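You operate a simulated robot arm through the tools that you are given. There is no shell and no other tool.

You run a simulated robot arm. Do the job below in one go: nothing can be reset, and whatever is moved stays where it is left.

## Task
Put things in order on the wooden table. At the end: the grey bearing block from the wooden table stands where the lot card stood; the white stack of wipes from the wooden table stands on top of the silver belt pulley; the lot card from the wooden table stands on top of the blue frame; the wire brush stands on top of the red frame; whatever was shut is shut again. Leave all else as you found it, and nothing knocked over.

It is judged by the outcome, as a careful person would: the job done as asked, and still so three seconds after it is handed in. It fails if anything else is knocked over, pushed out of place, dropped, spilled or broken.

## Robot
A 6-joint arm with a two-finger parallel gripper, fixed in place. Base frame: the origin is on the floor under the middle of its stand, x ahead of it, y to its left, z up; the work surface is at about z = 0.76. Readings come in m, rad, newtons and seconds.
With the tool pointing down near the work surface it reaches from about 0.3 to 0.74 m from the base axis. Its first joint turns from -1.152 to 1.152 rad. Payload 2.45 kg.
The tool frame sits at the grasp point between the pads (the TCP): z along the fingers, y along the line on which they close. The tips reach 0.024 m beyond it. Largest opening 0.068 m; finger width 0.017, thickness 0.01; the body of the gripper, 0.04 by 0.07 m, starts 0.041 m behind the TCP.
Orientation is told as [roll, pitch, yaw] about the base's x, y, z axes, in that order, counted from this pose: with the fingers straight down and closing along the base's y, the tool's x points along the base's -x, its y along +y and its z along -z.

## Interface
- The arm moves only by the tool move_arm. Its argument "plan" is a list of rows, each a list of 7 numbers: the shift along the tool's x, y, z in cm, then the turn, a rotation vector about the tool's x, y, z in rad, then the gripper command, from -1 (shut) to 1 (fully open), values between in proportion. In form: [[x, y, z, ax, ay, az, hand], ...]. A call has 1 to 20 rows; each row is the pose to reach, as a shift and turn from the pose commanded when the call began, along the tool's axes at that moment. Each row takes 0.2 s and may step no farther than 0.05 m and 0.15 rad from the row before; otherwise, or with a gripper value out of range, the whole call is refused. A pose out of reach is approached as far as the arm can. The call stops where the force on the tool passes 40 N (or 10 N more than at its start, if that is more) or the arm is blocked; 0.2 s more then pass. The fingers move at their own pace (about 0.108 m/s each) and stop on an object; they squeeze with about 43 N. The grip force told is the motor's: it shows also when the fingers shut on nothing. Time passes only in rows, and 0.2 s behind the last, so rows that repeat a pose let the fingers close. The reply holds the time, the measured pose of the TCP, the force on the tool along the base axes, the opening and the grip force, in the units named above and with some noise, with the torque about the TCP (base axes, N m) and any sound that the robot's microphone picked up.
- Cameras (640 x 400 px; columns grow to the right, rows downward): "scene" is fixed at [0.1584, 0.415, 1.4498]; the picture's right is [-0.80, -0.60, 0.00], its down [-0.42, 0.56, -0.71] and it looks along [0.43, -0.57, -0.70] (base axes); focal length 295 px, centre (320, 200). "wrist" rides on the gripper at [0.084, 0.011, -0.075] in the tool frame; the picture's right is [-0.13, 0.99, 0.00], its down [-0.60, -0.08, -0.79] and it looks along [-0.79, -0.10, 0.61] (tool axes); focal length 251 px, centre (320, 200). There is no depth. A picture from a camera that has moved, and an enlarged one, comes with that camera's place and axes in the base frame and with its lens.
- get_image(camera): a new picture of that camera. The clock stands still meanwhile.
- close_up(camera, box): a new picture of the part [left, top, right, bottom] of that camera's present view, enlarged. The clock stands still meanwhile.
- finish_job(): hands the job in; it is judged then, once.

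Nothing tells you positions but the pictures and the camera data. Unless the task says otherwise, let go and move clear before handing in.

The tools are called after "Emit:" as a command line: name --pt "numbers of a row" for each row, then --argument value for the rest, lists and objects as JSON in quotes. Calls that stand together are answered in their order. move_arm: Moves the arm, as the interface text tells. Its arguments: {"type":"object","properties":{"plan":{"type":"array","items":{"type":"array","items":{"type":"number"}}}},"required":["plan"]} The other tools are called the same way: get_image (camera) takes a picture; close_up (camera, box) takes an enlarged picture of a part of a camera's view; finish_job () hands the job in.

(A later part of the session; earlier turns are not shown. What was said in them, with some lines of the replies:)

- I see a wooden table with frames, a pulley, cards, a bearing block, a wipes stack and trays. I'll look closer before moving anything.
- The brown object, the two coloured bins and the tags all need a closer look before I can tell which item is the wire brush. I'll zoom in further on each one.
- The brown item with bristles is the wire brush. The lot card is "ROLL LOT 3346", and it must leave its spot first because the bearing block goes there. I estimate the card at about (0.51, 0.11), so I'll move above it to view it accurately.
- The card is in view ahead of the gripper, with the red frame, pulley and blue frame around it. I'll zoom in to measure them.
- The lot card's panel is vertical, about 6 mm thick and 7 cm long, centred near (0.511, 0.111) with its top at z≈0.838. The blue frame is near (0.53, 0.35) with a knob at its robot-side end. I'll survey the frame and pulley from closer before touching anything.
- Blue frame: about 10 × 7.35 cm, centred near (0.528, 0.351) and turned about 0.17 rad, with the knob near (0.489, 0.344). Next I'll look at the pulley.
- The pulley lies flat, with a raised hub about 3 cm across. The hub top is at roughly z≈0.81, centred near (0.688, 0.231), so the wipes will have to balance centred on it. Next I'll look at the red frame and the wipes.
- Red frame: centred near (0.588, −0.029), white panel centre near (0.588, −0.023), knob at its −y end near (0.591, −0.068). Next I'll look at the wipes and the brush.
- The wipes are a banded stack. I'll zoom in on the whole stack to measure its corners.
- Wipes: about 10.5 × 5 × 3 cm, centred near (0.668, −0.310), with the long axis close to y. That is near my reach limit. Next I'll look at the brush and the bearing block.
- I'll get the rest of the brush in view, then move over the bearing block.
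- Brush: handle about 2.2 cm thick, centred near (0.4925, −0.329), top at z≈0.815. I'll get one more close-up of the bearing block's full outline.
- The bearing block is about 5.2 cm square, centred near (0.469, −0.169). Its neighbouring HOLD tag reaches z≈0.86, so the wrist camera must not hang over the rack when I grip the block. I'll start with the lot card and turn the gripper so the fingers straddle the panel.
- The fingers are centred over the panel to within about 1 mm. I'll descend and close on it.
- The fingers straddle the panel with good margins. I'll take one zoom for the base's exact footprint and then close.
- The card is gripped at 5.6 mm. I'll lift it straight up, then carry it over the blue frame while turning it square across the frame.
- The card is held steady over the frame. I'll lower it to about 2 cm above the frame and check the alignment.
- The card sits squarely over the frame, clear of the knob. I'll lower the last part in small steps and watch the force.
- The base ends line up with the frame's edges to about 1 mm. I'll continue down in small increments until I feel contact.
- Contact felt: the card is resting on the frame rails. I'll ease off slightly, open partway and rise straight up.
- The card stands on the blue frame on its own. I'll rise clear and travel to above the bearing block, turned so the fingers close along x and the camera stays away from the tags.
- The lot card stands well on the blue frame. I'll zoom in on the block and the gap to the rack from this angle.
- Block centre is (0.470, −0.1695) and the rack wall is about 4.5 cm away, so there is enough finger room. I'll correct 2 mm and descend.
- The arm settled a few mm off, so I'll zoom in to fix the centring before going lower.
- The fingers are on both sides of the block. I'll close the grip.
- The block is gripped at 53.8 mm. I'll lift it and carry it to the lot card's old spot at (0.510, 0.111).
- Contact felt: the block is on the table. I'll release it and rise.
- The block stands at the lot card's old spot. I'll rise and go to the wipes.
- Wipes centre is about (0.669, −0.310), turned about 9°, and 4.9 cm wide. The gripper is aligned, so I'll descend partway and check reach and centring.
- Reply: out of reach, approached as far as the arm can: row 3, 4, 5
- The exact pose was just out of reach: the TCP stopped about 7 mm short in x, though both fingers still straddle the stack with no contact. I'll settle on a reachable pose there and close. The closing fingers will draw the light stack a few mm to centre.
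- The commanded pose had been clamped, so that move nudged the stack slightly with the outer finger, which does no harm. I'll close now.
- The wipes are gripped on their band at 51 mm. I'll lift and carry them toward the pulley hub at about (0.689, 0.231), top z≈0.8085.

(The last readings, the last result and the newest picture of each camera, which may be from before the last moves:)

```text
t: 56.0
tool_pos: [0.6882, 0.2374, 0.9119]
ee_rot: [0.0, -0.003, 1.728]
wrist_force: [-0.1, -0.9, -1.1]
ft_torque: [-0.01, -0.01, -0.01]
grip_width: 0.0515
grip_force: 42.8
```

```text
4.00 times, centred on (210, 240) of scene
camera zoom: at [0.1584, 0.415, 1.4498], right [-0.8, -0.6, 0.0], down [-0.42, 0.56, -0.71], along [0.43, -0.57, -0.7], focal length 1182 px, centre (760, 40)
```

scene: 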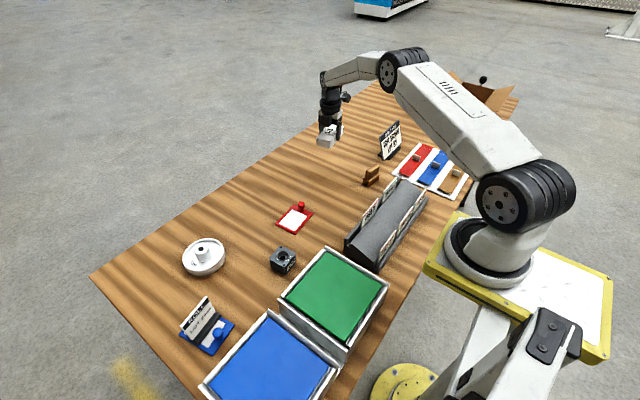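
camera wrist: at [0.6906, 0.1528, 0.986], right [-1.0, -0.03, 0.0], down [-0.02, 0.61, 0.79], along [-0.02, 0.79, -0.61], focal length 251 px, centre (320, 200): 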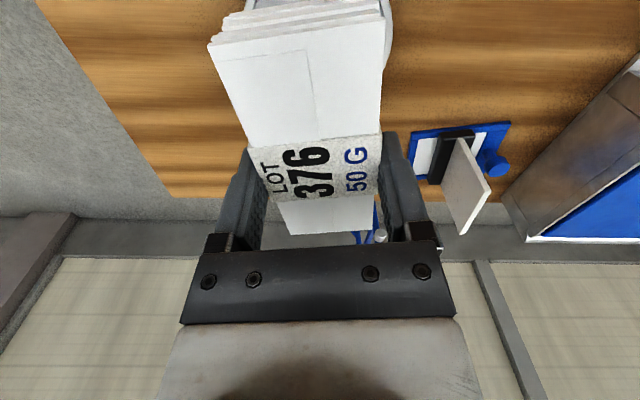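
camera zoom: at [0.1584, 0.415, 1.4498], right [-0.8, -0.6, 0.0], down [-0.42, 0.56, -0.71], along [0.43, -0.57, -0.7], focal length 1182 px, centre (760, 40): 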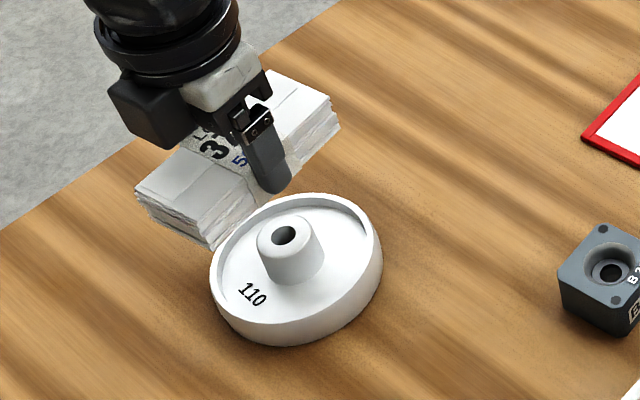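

Emit:
move_arm --pt "0.25 0 2 0 0 0 -1" --pt "0.25 0 4 0 0 0 -1" --pt "0.25 0 5.6 0 0 0 -1" --pt "0.25 0 5.6 0 0 0 -1" --pt "0.25 0 5.6 0 0 0 -1"

Emit:
close_up --camera "scene" --box '[160, 210, 250, 285]'

Emit:
get_image --camera "wrist"

```text
t: 57.2
tool_pos: [0.6892, 0.2331, 0.8562]
ee_rot: [0.0, 0.002, 1.73]
wrist_force: [-0.6, 0.1, -0.4]
ft_torque: [-0.01, -0.05, -0.01]
grip_width: 0.0511
grip_force: 42.9
```

```text
5.33 times, centred on (205, 248) of scene
camera zoom: at [0.1584, 0.415, 1.4498], right [-0.8, -0.6, 0.0], down [-0.42, 0.56, -0.71], along [0.43, -0.57, -0.7], focal length 1576 px, centre (933, -53)
```

zoom: 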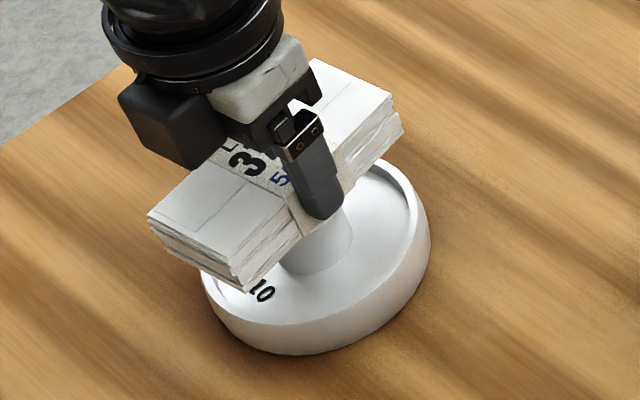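

```text
taken
camera wrist: at [0.6916, 0.15, 0.9309], right [-1.0, -0.03, 0.0], down [-0.02, 0.61, 0.79], along [-0.02, 0.79, -0.61], focal length 251 px, centre (320, 200)
```

wrist: 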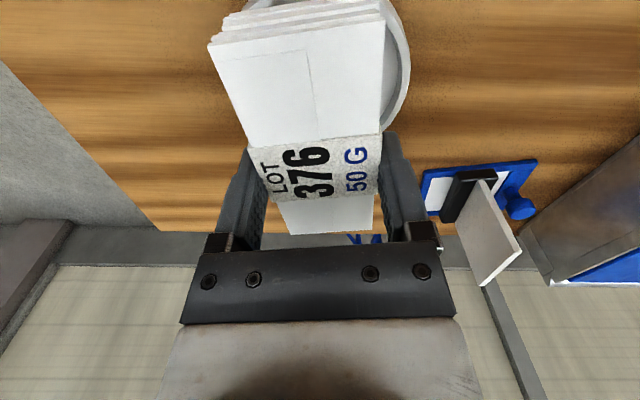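

Stack centre and hub centre agree within about 2 mm from both cameras. I'll lower in small steps to contact.

Emit:
move_arm --pt "0 0 0.6 0 0 0 -1" --pt "0 0 1.1 0 0 0 -1" --pt "0 0 1.1 0 0 0 -1"

Emit:
move_arm --pt "0 0 0.1 0 0 0 -1" --pt "0 0 0.1 0 0 0 -1"

Emit:
close_up --camera "scene" --box '[160, 210, 250, 285]'

```text
t: 58.0
tool_pos: [0.6885, 0.2338, 0.8453]
ee_rot: [0.0, -0.001, 1.729]
wrist_force: [0.1, 0.8, -1.4]
ft_torque: [0.0, -0.05, -0.02]
grip_width: 0.0515
grip_force: 43.2
```

```text
t: 58.6
tool_pos: [0.6899, 0.2324, 0.844]
ee_rot: [0.0, 0.002, 1.731]
wrist_force: [0.2, -0.2, 0.0]
ft_torque: [-0.02, -0.01, -0.02]
grip_width: 0.0513
grip_force: 43.0
```

```text
5.33 times, centred on (205, 248) of scene
camera zoom: at [0.1584, 0.415, 1.4498], right [-0.8, -0.6, 0.0], down [-0.42, 0.56, -0.71], along [0.43, -0.57, -0.7], focal length 1576 px, centre (933, -53)
```

zoom: 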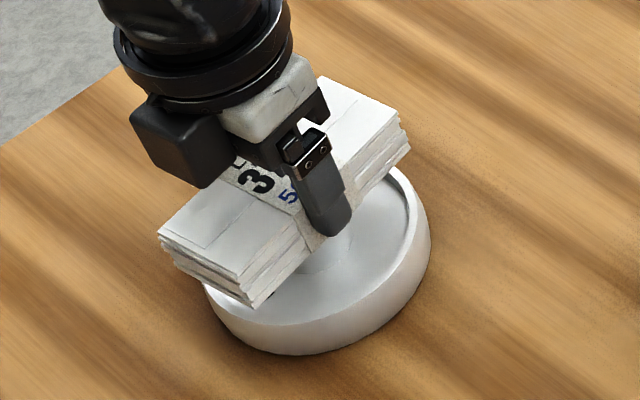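

Emit:
move_arm --pt "0 0 0.1 0 0 0 -1" --pt "0 0 0.1 0 0 0 -1"

Emit:
move_arm --pt "0 0 0.1 0 0 0 -1" --pt "0 0 0.1 0 0 0 -1"

Emit:
move_arm --pt "0 0 0.1 0 0 0 -1" --pt "0 0 0.1 0 0 0 -1"

```text
t: 59.2
tool_pos: [0.6885, 0.2333, 0.8424]
ee_rot: [0.0, 0.001, 1.73]
wrist_force: [0.0, -0.4, -1.0]
ft_torque: [0.01, -0.02, 0.0]
grip_width: 0.0514
grip_force: 43.4
```

```text
t: 59.8
tool_pos: [0.689, 0.2339, 0.8423]
ee_rot: [-0.002, 0.0, 1.73]
wrist_force: [-2.0, -0.8, 5.3]
ft_torque: [-0.04, 0.1, -0.01]
grip_width: 0.0514
grip_force: 42.6
```

```text
t: 60.4
tool_pos: [0.6894, 0.2334, 0.8426]
ee_rot: [0.0, 0.0, 1.729]
wrist_force: [-4.2, -0.3, 14.5]
ft_torque: [-0.07, 0.25, 0.04]
grip_width: 0.0511
grip_force: 42.9
```

Contact with the hub is confirmed. I'll ease off to light contact and open slowly.

Emit:
move_arm --pt "0 0 -0.1 0 0 0 -1" --pt "0 0 -0.12 0 0 0 0.5" --pt "0 0 -0.12 0 0 0 0.55" --pt "0 0 -0.12 0 0 0 0.6" --pt "0 0 -0.12 0 0 0 0.7" --pt "0 0 -0.12 0 0 0 0.85" --pt "0 0 -0.12 0 0 0 0.95" --pt "0 0 -0.12 0 0 0 0.95"

Emit:
get_image --camera "wrist"

Emit:
close_up --camera "scene" --box '[160, 210, 250, 285]'

```text
t: 62.2
tool_pos: [0.6889, 0.2339, 0.8425]
ee_rot: [0.0, -0.001, 1.731]
wrist_force: [0.6, -0.4, -0.6]
ft_torque: [0.02, -0.03, 0.02]
grip_width: 0.0664
grip_force: 0.0
```

```text
taken
camera wrist: at [0.6918, 0.1499, 0.9162], right [-1.0, -0.03, 0.0], down [-0.02, 0.61, 0.79], along [-0.02, 0.79, -0.61], focal length 251 px, centre (320, 200)
```

wrist: 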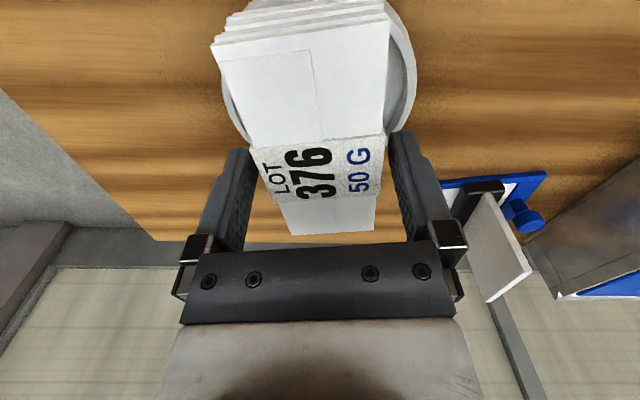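

```text
5.33 times, centred on (205, 248) of scene
camera zoom: at [0.1584, 0.415, 1.4498], right [-0.8, -0.6, 0.0], down [-0.42, 0.56, -0.71], along [0.43, -0.57, -0.7], focal length 1576 px, centre (933, -53)
```

zoom: 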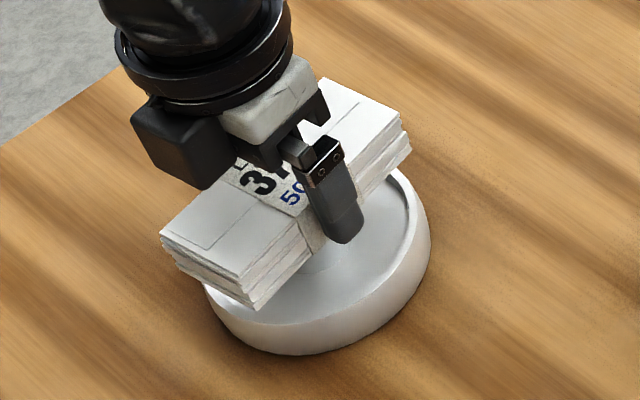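

The stack rests level on the hub by itself. I'll rise straight up and go to the brush.

Emit:
move_arm --pt "0 0 -2 0 0 0 0.95" --pt "0 0 -5 0 0 0 0.95" --pt "0 0 -8 0 0 0 0.95" --pt "0 0 -11 0 0 0 0.95" --pt "4.03 2.18 -11 0 0 0.024 1" --pt "8.07 4.36 -11 0 0 0.047 1" --pt "12.1 6.53 -11 0 0 0.071 1" --pt "16.1 8.71 -11 0 0 0.094 1" --pt "20.2 10.9 -11 0 0 0.118 1" --pt "24.2 13.1 -11 0 0 0.142 1" --pt "28.2 15.2 -11 0 0 0.165 1" --pt "32.3 17.4 -11 0 0 0.189 1" --pt "36.3 19.6 -11 0 0 0.212 1" --pt "40.3 21.8 -11 0 0 0.236 1" --pt "44.4 24.0 -11 0 0 0.26 1" --pt "48.4 26.1 -11 0 0 0.283 1" --pt "52.4 28.3 -11 0 0 0.307 1" --pt "52.4 28.3 -11 0 0 0.307 1" --pt "52.4 28.3 -11 0 0 0.307 1"

Emit:
get_image --camera "wrist"

Emit:
close_up --camera "wrist" --box '[240, 0, 400, 100]'

Emit:
get_image --camera "scene"

Emit:
close_up --camera "scene" --box '[160, 210, 250, 285]'

```text
t: 66.2
tool_pos: [0.4931, -0.3308, 0.9526]
ee_rot: [0.002, 0.001, 1.422]
wrist_force: [0.0, 0.3, 0.5]
ft_torque: [-0.01, -0.01, 0.01]
grip_width: 0.0682
grip_force: 0.1
```

```text
taken
camera wrist: at [0.4701, -0.4113, 1.0262], right [-0.96, 0.27, 0.0], down [0.17, 0.59, 0.79], along [0.22, 0.76, -0.61], focal length 251 px, centre (320, 200)
```

wrist: 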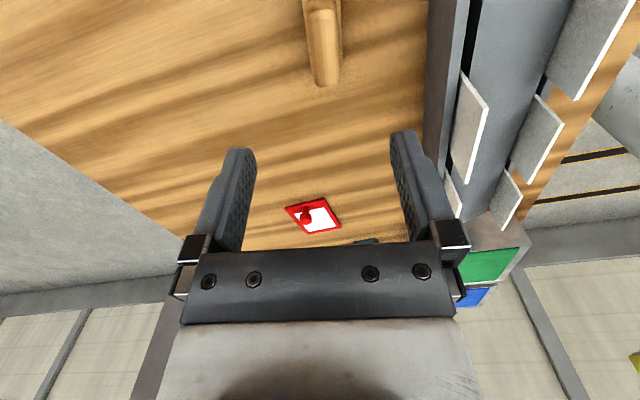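

```text
4.00 times, centred on (320, 50) of wrist
camera zoom: at [0.4701, -0.4113, 1.0262], right [-0.96, 0.27, 0.0], down [0.17, 0.59, 0.79], along [0.22, 0.76, -0.61], focal length 1006 px, centre (320, 800)
```

zoom: 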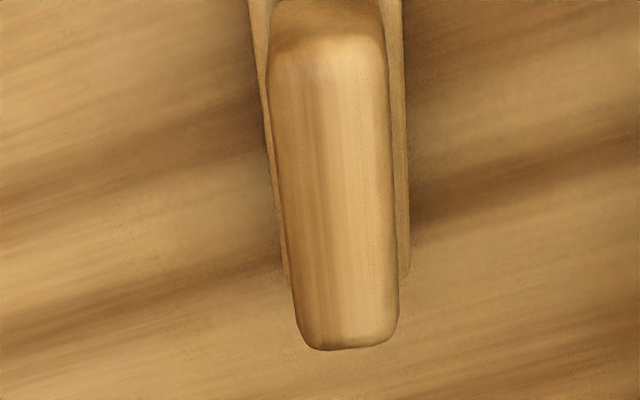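

```text
taken
```

scene: 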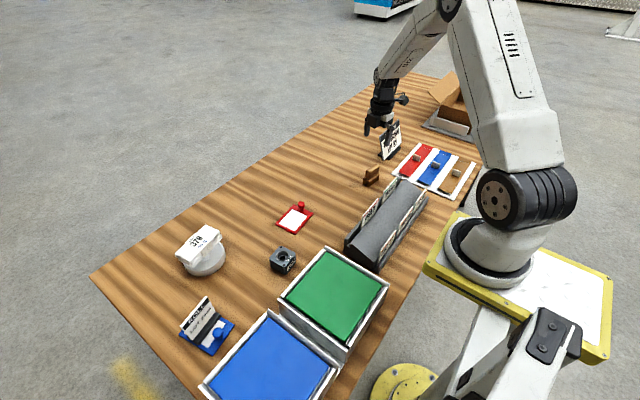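

```text
5.33 times, centred on (205, 248) of scene
camera zoom: at [0.1584, 0.415, 1.4498], right [-0.8, -0.6, 0.0], down [-0.42, 0.56, -0.71], along [0.43, -0.57, -0.7], focal length 1576 px, centre (933, -53)
```

zoom: 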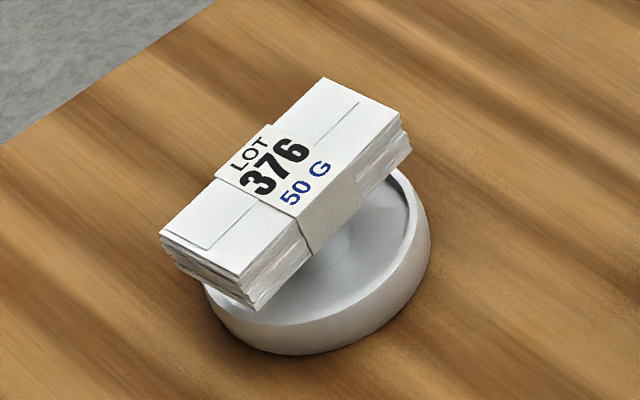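

The wipes stand on the pulley. The job card is close to where the wrist camera would hang here, so I'll turn the gripper half a turn to put the camera on the free side before descending to the brush.

Emit:
move_arm --pt "0 0 -1 0 0 0.149 1" --pt "0 0 -2 0 0 0.298 1" --pt "0 0 -2 0 0 0.447 1" --pt "0 0 -2 0 0 0.596 1" --pt "0 0 -2 0 0 0.745 1" --pt "0 0 -2 0 0 0.894 1" --pt "0 0 -2 0 0 1.043 1" --pt "0 0 -2 0 0 1.192 1" --pt "0 0 -2 0 0 1.341 1" --pt "0 0 -2 0 0 1.49 1" --pt "0 0 -2 0 0 1.639 1" --pt "0 0 -2 0 0 1.788 1" --pt "0 0 -2 0 0 1.937 1" --pt "0 0 -2 0 0 2.086 1" --pt "0 0 -2 0 0 2.235 1" --pt "0 0 -2 0 0 2.384 1" --pt "0 0 -2 0 0 2.533 1" --pt "0 0 -2 0 0 2.682 1" --pt "0 0 -2 0 0 2.831 1" --pt "0 0 -2 0 0 2.98 1"

Emit:
move_arm --pt "0 0 1 0 0 0.09 1" --pt "0 0 3 0 0 0.175 1" --pt "0 0 4 0 0 0.175 1" --pt "0 0 4 0 0 0.175 1"

Emit:
get_image --camera "wrist"

Emit:
close_up --camera "wrist" --box '[240, 0, 400, 110]'

```text
t: 70.4
tool_pos: [0.4925, -0.3287, 0.9742]
ee_rot: [0.0, 0.001, -1.562]
wrist_force: [-0.1, 0.0, -0.4]
ft_torque: [-0.03, -0.01, -0.04]
grip_width: 0.0681
grip_force: 0.1
```

```text
t: 71.4
tool_pos: [0.4918, -0.3305, 0.932]
ee_rot: [0.0, 0.0, -1.732]
wrist_force: [-0.9, 0.4, -0.3]
ft_torque: [0.01, 0.0, 0.0]
grip_width: 0.0679
grip_force: 0.0
```

```text
taken
camera wrist: at [0.5157, -0.2481, 1.0059], right [0.96, -0.29, 0.0], down [-0.18, -0.58, 0.79], along [-0.23, -0.76, -0.61], focal length 251 px, centre (320, 200)
```

wrist: 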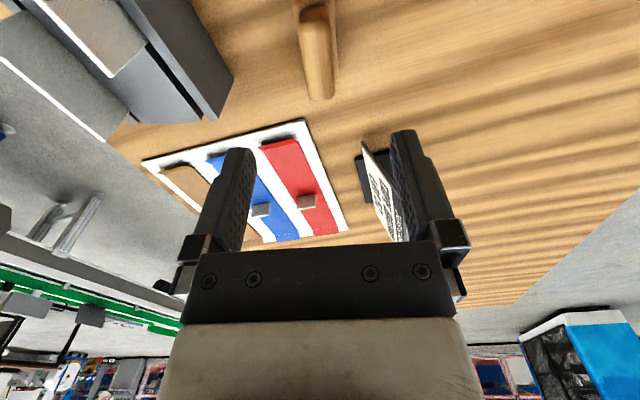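

```text
3.64 times, centred on (320, 55) of wrist
camera zoom: at [0.5157, -0.2481, 1.0059], right [0.96, -0.29, 0.0], down [-0.18, -0.58, 0.79], along [-0.23, -0.76, -0.61], focal length 914 px, centre (320, 727)
```

zoom: 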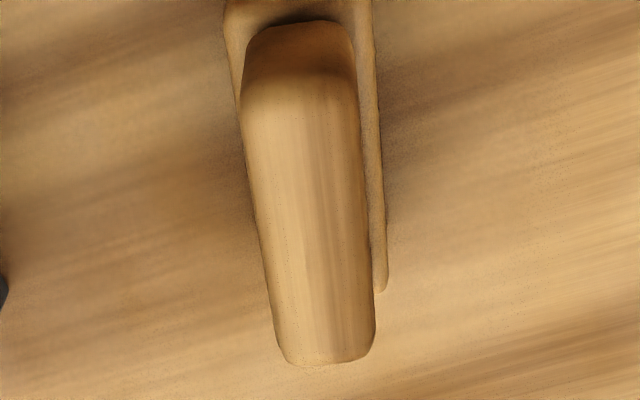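

Emit:
close_up --camera "scene" --box '[345, 155, 395, 190]'

Emit:
close_up --camera "scene" --box '[330, 100, 420, 190]'

```text
11.43 times, centred on (370, 172) of scene
camera zoom: at [0.1584, 0.415, 1.4498], right [-0.8, -0.6, 0.0], down [-0.42, 0.56, -0.71], along [0.43, -0.57, -0.7], focal length 3376 px, centre (-251, 514)
```

zoom: 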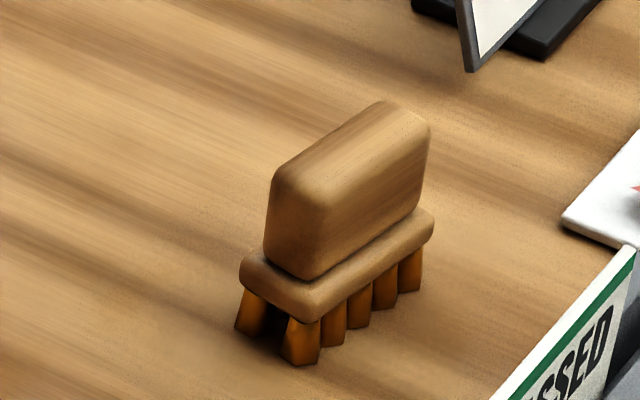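

```text
4.44 times, centred on (375, 145) of scene
camera zoom: at [0.1584, 0.415, 1.4498], right [-0.8, -0.6, 0.0], down [-0.42, 0.56, -0.71], along [0.43, -0.57, -0.7], focal length 1313 px, centre (76, 444)
```

zoom: 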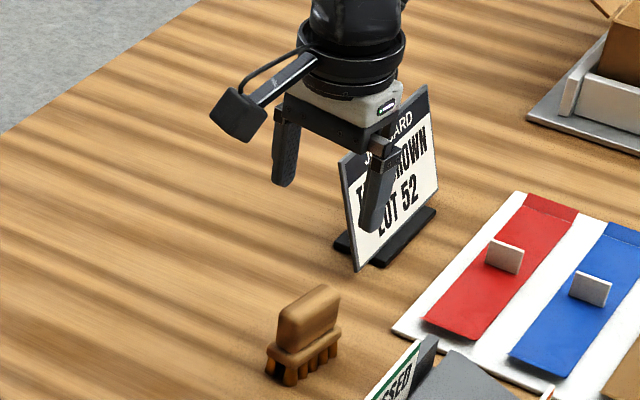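

Brush handle: from z≈0.79 up to ≈0.82, aligned with the gripper to about 1–2 mm. I'll descend to grip the handle above its ledge.

Emit:
move_arm --pt "-0.2 -0.14 3 0 0 0 1" --pt "-0.2 -0.14 6 0 0 0 1" --pt "-0.2 -0.14 9 0 0 0 1" --pt "-0.2 -0.14 11.1 0 0 0 1" --pt "-0.2 -0.14 11.1 0 0 0 1"

Emit:
get_image --camera "wrist"

Emit:
close_up --camera "scene" --box '[335, 130, 410, 190]'

```text
t: 72.6
tool_pos: [0.4919, -0.3291, 0.8213]
ee_rot: [-0.001, 0.0, -1.732]
wrist_force: [0.3, 0.5, 0.3]
ft_torque: [0.0, 0.0, 0.02]
grip_width: 0.0679
grip_force: 0.1
```

```text
taken
camera wrist: at [0.5157, -0.2474, 0.8958], right [0.96, -0.29, 0.0], down [-0.18, -0.58, 0.79], along [-0.23, -0.76, -0.61], focal length 251 px, centre (320, 200)
```

wrist: 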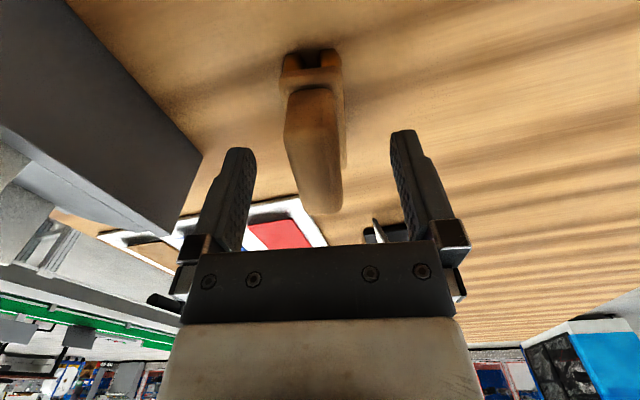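

```text
6.67 times, centred on (372, 160) of scene
camera zoom: at [0.1584, 0.415, 1.4498], right [-0.8, -0.6, 0.0], down [-0.42, 0.56, -0.71], along [0.43, -0.57, -0.7], focal length 1969 px, centre (-30, 467)
```

zoom: 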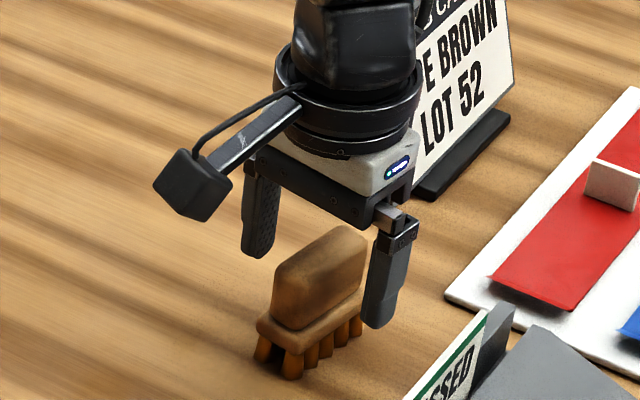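

The fingers straddle the handle with wide margins. I'll close.

Emit:
move_arm --pt "0 0 0 0 0 0 0.5" --pt "0 0 0 0 0 0 0" --pt "0 0 0 0 0 0 -0.3" --pt "0 0 0 0 0 0 -1" --pt "0 0 0 0 0 0 -1" --pt "0 0 0 0 0 0 -1"

Emit:
get_image --camera "wrist"

Emit:
close_up --camera "scene" --box '[335, 130, 410, 190]'

```text
t: 74.0
tool_pos: [0.4907, -0.3289, 0.823]
ee_rot: [0.001, 0.0, -1.733]
wrist_force: [-0.9, -0.1, 1.5]
ft_torque: [0.06, 0.01, 0.03]
grip_width: 0.0212
grip_force: 37.9
```

```text
taken
camera wrist: at [0.5156, -0.2474, 0.896], right [0.96, -0.29, 0.0], down [-0.18, -0.58, 0.79], along [-0.23, -0.76, -0.61], focal length 251 px, centre (320, 200)
```

wrist: 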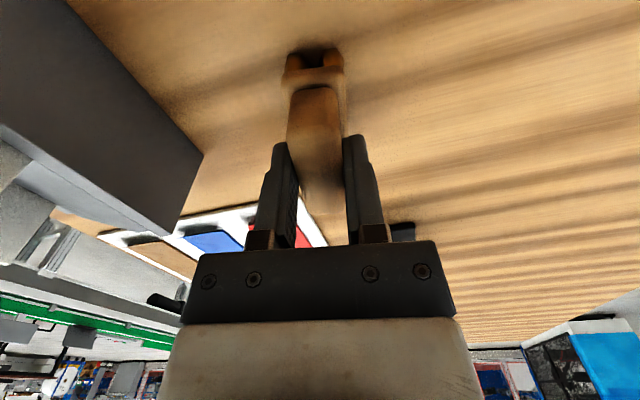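

```text
6.67 times, centred on (372, 160) of scene
camera zoom: at [0.1584, 0.415, 1.4498], right [-0.8, -0.6, 0.0], down [-0.42, 0.56, -0.71], along [0.43, -0.57, -0.7], focal length 1969 px, centre (-30, 467)
```

zoom: 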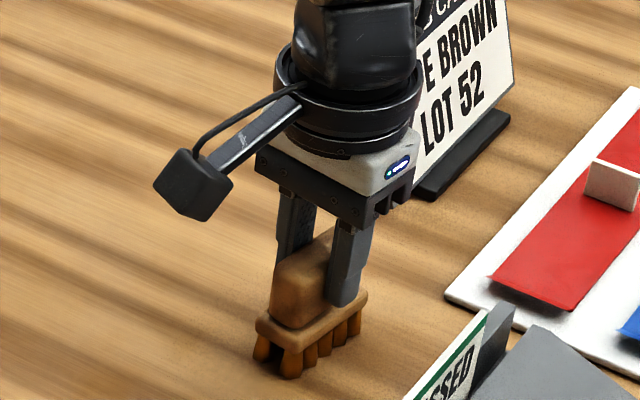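

The brush is gripped at 21 mm. I'll lift it and carry it over the red frame, aligning it with the frame's long side and keeping it a little away from the knob.

Emit:
move_arm --pt "0 0 -1 0 0 0 -1" --pt "0 0 -4 0 0 0 -1" --pt "0 0 -8 0 0 0 -1" --pt "0 0 -12 0 0 0 -1" --pt "4.0 0.57 -12 0 0 -0.032 -1" --pt "8.0 1.14 -12 0 0 -0.064 -1" --pt "12.0 1.7 -12 0 0 -0.096 -1" --pt "16.0 2.28 -12 0 0 -0.128 -1" --pt "20.0 2.84 -12 0 0 -0.16 -1" --pt "24.0 3.4 -12 0 0 -0.193 -1" --pt "28.0 3.98 -12 0 0 -0.225 -1" --pt "32.0 4.55 -12 0 0 -0.257 -1" --pt "32.0 4.55 -12 0 0 -0.257 -1" --pt "32.0 4.55 -12 0 0 -0.257 -1"

Emit:
get_image --camera "wrist"

Emit:
get_image --camera "scene"

```text
t: 77.0
tool_pos: [0.5875, -0.0233, 0.9428]
ee_rot: [0.0, 0.0, -1.477]
wrist_force: [0.4, 0.9, -0.8]
ft_torque: [0.0, 0.01, -0.03]
grip_width: 0.0213
grip_force: 38.7
```

```text
taken
camera wrist: at [0.5897, 0.0636, 1.0165], right [1.0, -0.03, 0.0], down [-0.02, -0.61, 0.79], along [-0.03, -0.79, -0.61], focal length 251 px, centre (320, 200)
```

wrist: 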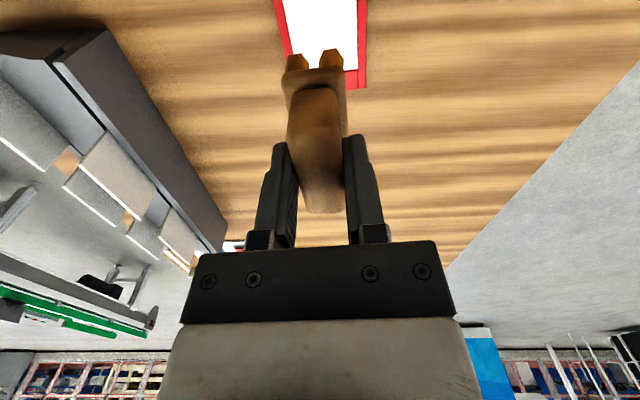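

```text
taken
```

scene: 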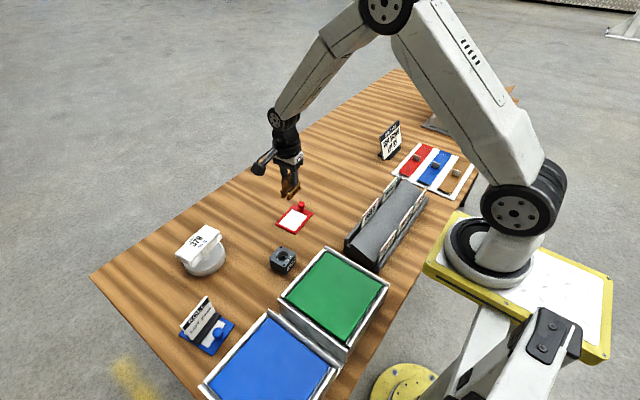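

Emit:
move_arm --pt "0.1 0 3 0 0 0 -1" --pt "0.1 0 6 0 0 0 -1" --pt "0.1 0 8.5 0 0 0 -1" --pt "0.1 0 9.2 0 0 0 -1" --pt "0.1 0 9.2 0 0 0 -1"

Emit:
get_image --camera "wrist"

Emit:
close_up --camera "wrist" --box '[230, 20, 410, 150]'

Emit:
close_up --camera "scene" --box '[260, 180, 335, 240]'

```text
t: 78.2
tool_pos: [0.586, -0.0209, 0.8484]
ee_rot: [0.0, 0.001, -1.476]
wrist_force: [-0.5, 0.3, -1.3]
ft_torque: [-0.04, 0.0, 0.0]
grip_width: 0.0214
grip_force: 38.4
```

```text
taken
camera wrist: at [0.5892, 0.0646, 0.9221], right [1.0, -0.03, 0.0], down [-0.02, -0.61, 0.79], along [-0.03, -0.79, -0.61], focal length 251 px, centre (320, 200)
```

wrist: 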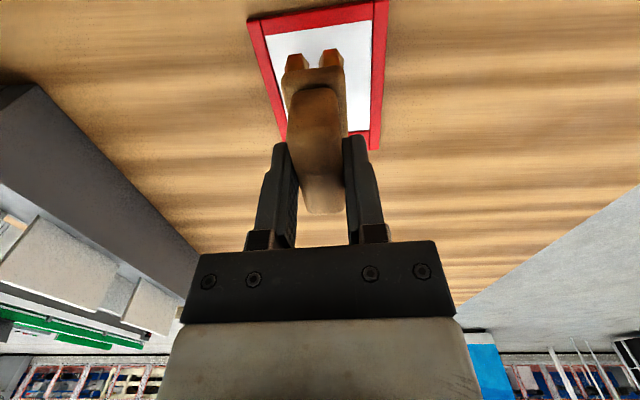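

```text
3.08 times, centred on (320, 85) of wrist
camera zoom: at [0.5892, 0.0646, 0.9221], right [1.0, -0.03, 0.0], down [-0.02, -0.61, 0.79], along [-0.03, -0.79, -0.61], focal length 774 px, centre (320, 554)
```

zoom: 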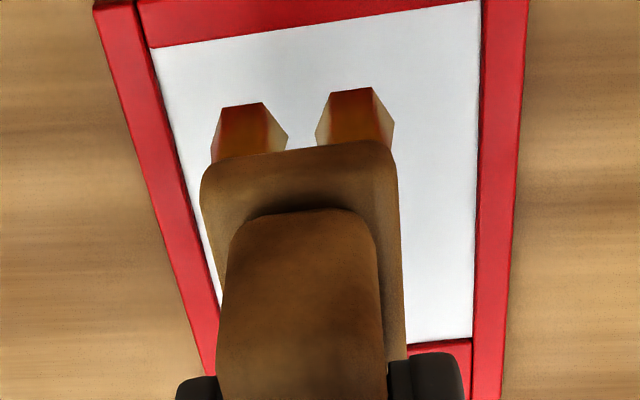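

```text
6.67 times, centred on (298, 210) of scene
camera zoom: at [0.1584, 0.415, 1.4498], right [-0.8, -0.6, 0.0], down [-0.42, 0.56, -0.71], along [0.43, -0.57, -0.7], focal length 1969 px, centre (470, 133)
```

zoom: 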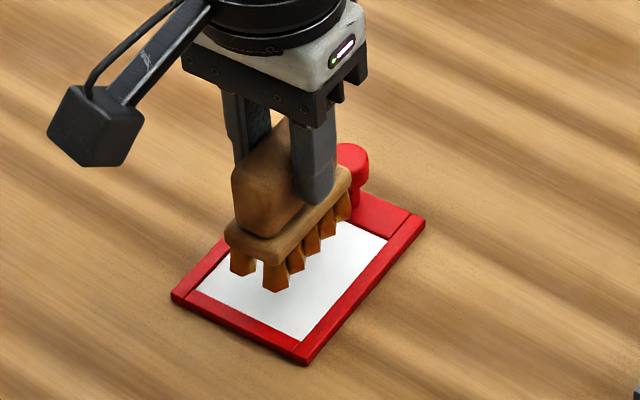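

The brush is inside the white panel outline with 3–5 mm margins and clear of the knob. I'll lower to contact in small steps.

Emit:
move_arm --pt "0.05 0 1 0 0 0 -1" --pt "-0.05 0 1.6 0 0 0 -1" --pt "-0.05 0 1.7 0 0 0 -1" --pt "-0.05 0 1.7 0 0 0 -1"

Emit:
move_arm --pt "0 0 0.1 0 0 0 -1" --pt "0 0 0.1 0 0 0 -1"

Emit:
move_arm --pt "0 0 0.1 0 0 0 -1" --pt "0 0 0.1 0 0 0 -1"

```text
t: 79.2
tool_pos: [0.5869, -0.0219, 0.8313]
ee_rot: [0.0, 0.001, -1.477]
wrist_force: [-0.2, 0.8, -1.7]
ft_torque: [-0.03, 0.02, -0.02]
grip_width: 0.0216
grip_force: 38.4
```

```text
t: 79.8
tool_pos: [0.5857, -0.0224, 0.8308]
ee_rot: [0.001, 0.001, -1.476]
wrist_force: [0.4, 0.2, -0.9]
ft_torque: [-0.02, -0.02, 0.01]
grip_width: 0.021
grip_force: 38.5
```

```text
t: 80.4
tool_pos: [0.5862, -0.0219, 0.8289]
ee_rot: [0.0, 0.001, -1.476]
wrist_force: [0.2, 0.1, -1.7]
ft_torque: [0.01, 0.02, -0.02]
grip_width: 0.0214
grip_force: 38.5
```

Emit:
move_arm --pt "0 0 0.1 0 0 0 -1" --pt "0 0 0.1 0 0 0 -1"

Emit:
move_arm --pt "0 0 0.1 0 0 0 -1" --pt "0 0 0.1 0 0 0 -1"

Emit:
close_up --camera "wrist" --box '[230, 20, 410, 150]'

Emit:
close_up --camera "scene" --box '[260, 180, 335, 240]'

```text
t: 81.0
tool_pos: [0.5865, -0.0212, 0.8286]
ee_rot: [-0.001, -0.001, -1.478]
wrist_force: [-0.5, 0.6, -0.6]
ft_torque: [0.02, 0.01, 0.0]
grip_width: 0.0213
grip_force: 37.8
```

```text
t: 81.6
tool_pos: [0.5869, -0.0221, 0.8289]
ee_rot: [0.001, 0.001, -1.477]
wrist_force: [0.2, 0.1, -0.6]
ft_torque: [0.02, 0.01, 0.01]
grip_width: 0.0213
grip_force: 39.0
```

```text
3.08 times, centred on (320, 85) of wrist
camera zoom: at [0.5893, 0.0641, 0.9024], right [1.0, -0.03, 0.0], down [-0.02, -0.61, 0.79], along [-0.03, -0.79, -0.61], focal length 774 px, centre (320, 554)
```

zoom: 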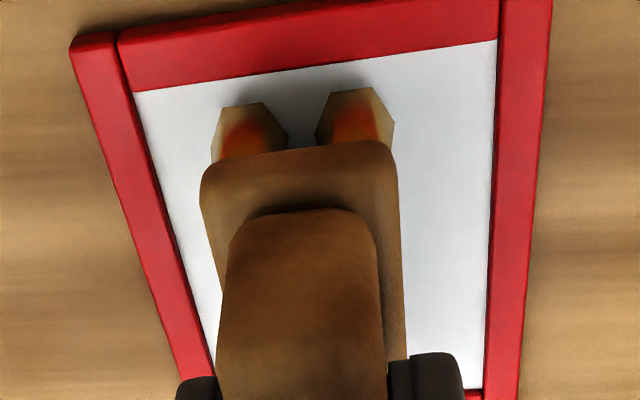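

```text
6.67 times, centred on (298, 210) of scene
camera zoom: at [0.1584, 0.415, 1.4498], right [-0.8, -0.6, 0.0], down [-0.42, 0.56, -0.71], along [0.43, -0.57, -0.7], focal length 1969 px, centre (470, 133)
```

zoom: 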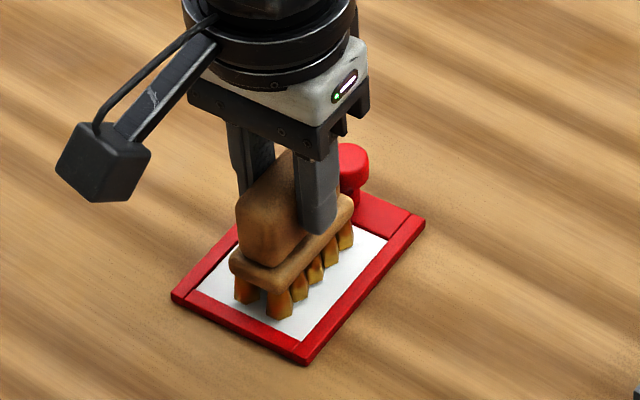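

Emit:
move_arm --pt "0 0 0.1 0 0 0 -1" --pt "0 0 0.1 0 0 0 -1"

Emit:
move_arm --pt "0 0 0.1 0 0 0 -1" --pt "0 0 0.1 0 0 0 -1"

```text
t: 82.2
tool_pos: [0.5873, -0.0217, 0.8283]
ee_rot: [-0.001, 0.0, -1.476]
wrist_force: [-1.6, -1.0, 4.9]
ft_torque: [-0.01, 0.09, -0.02]
grip_width: 0.0211
grip_force: 38.4
```

```text
t: 82.8
tool_pos: [0.5869, -0.0215, 0.8274]
ee_rot: [0.001, -0.002, -1.476]
wrist_force: [-4.7, -2.2, 20.0]
ft_torque: [-0.08, 0.29, -0.02]
grip_width: 0.0216
grip_force: 38.0
```

Contact. I'll ease off, open gently and rise.

Emit:
move_arm --pt "0 0 -0.12 0 0 0 -1" --pt "0 0 -0.12 0 0 0 -0.4" --pt "0 0 -0.12 0 0 0 -0.3" --pt "0 0 -0.12 0 0 0 -0.2" --pt "0 0 -0.12 0 0 0 0" --pt "0 0 -0.12 0 0 0 0.2" --pt "0 0 -0.12 0 0 0 0.2"

Emit:
get_image --camera "wrist"

Emit:
close_up --camera "scene" --box '[260, 180, 335, 240]'

```text
t: 84.4
tool_pos: [0.5867, -0.0216, 0.827]
ee_rot: [-0.001, -0.001, -1.475]
wrist_force: [-0.6, -0.2, 0.5]
ft_torque: [0.01, 0.01, -0.01]
grip_width: 0.041
grip_force: 0.2
```

```text
taken
camera wrist: at [0.5898, 0.0646, 0.9019], right [1.0, -0.03, 0.0], down [-0.02, -0.61, 0.79], along [-0.03, -0.79, -0.61], focal length 251 px, centre (320, 200)
```

wrist: 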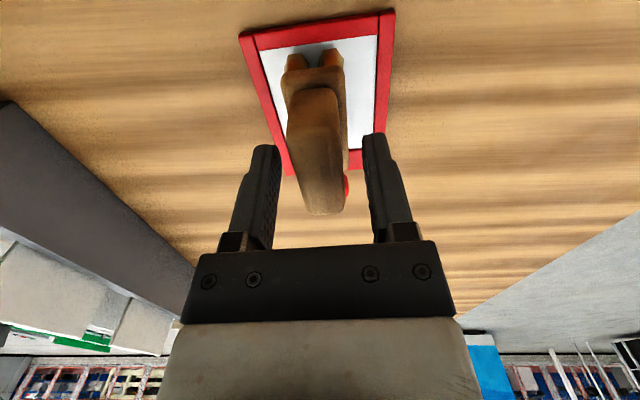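

```text
6.67 times, centred on (298, 210) of scene
camera zoom: at [0.1584, 0.415, 1.4498], right [-0.8, -0.6, 0.0], down [-0.42, 0.56, -0.71], along [0.43, -0.57, -0.7], focal length 1969 px, centre (470, 133)
```

zoom: 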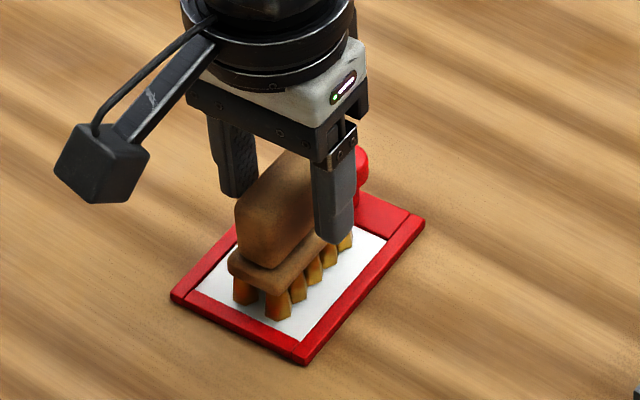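

The brush stands on the red frame. I'll rise well clear and check the whole scene.

Emit:
move_arm --pt "0 0 -2 0 0 0 0.2" --pt "0 0 -5 0 0 0 0.2" --pt "0 0 -9 0 0 0 0.2" --pt "0 0 -13 0 0 0 0.5" --pt "0 0 -17 0 0 0 1" --pt "-2 -3 -20 0 0 0 1" --pt "-4 -6 -23 0 0 0 1" --pt "-6 -9 -26 0 0 0 1" --pt "-8 -12 -28 0 0 0 1" --pt "-10 -14 -28 0 0 0 1" --pt "-10 -14 -28 0 0 0 1"

Emit:
get_image --camera "scene"

Emit:
close_up --camera "scene" --box '[160, 190, 340, 370]'

Emit:
close_up --camera "scene" --box '[330, 60, 530, 200]'

Emit:
close_up --camera "scene" --box '[260, 180, 440, 280]'

```text
t: 86.8
tool_pos: [0.4551, -0.1371, 1.1057]
ee_rot: [0.001, -0.001, -1.475]
wrist_force: [0.4, 0.3, 0.1]
ft_torque: [0.0, 0.04, 0.02]
grip_width: 0.0682
grip_force: 0.0
```

```text
taken
```

scene: 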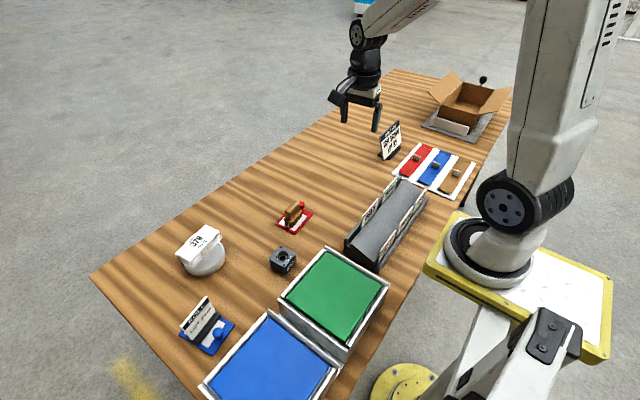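

```text
2.22 times, centred on (250, 280) of scene
camera zoom: at [0.1584, 0.415, 1.4498], right [-0.8, -0.6, 0.0], down [-0.42, 0.56, -0.71], along [0.43, -0.57, -0.7], focal length 656 px, centre (476, 22)
```

zoom: 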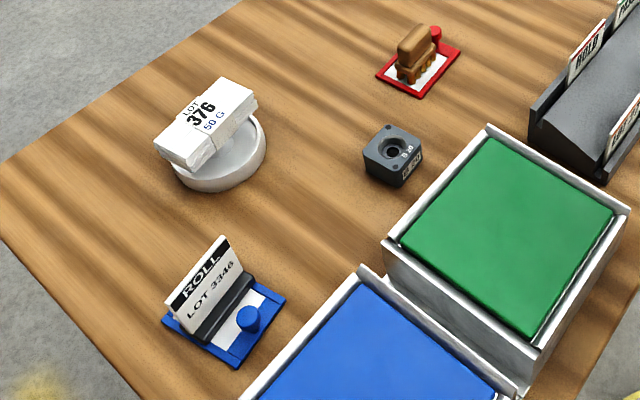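

```text
2.86 times, centred on (430, 130) of scene
camera zoom: at [0.1584, 0.415, 1.4498], right [-0.8, -0.6, 0.0], down [-0.42, 0.56, -0.71], along [0.43, -0.57, -0.7], focal length 844 px, centre (6, 400)
```

zoom: 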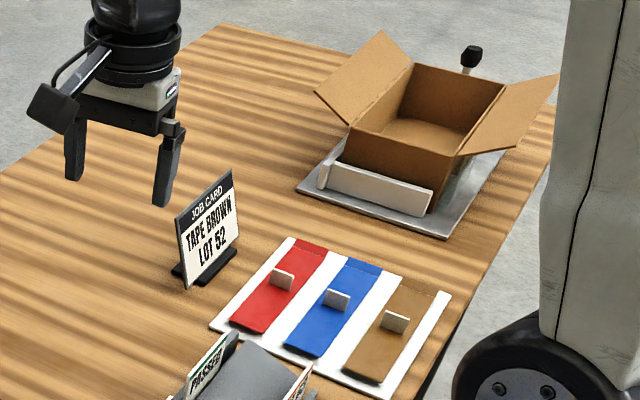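

```text
3.56 times, centred on (350, 230) of scene
camera zoom: at [0.1584, 0.415, 1.4498], right [-0.8, -0.6, 0.0], down [-0.42, 0.56, -0.71], along [0.43, -0.57, -0.7], focal length 1050 px, centre (213, 93)
```

zoom: 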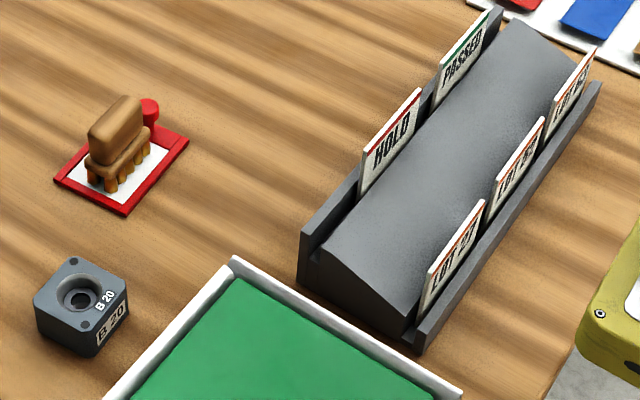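

Everything is in place: the lot card is on the blue frame and the bearing block is on the card's old spot. The wipes sit level on the pulley and the brush is on the red frame. Nothing else has moved and nothing had to be opened. The arm is clear, so I'm handing the job in.

Emit:
finish_job

```text
The job is handed in.
```

The job is handed in, and all four items are where you asked. The last pictures show nothing knocked over or out of place, but no verdict has come back yet.

- **Lot card:** it stands across the blue frame, resting on the side rails and clear of the knob.
- **Bearing block:** it stands where the lot card was, within about 2 mm by my readings.
- **Wipes:** they sit level on the raised hub of the silver pulley. Their original spot was just beyond full reach, so I slid the stack several millimetres along the table while gripping it.
- **Wire brush:** it stands on the white panel of the red frame, clear of the knob.

I took the brown, bristled wooden-handled item to be the wire brush. Nothing had to be opened, so there was nothing to shut again. The gripper is empty and well clear of the table.
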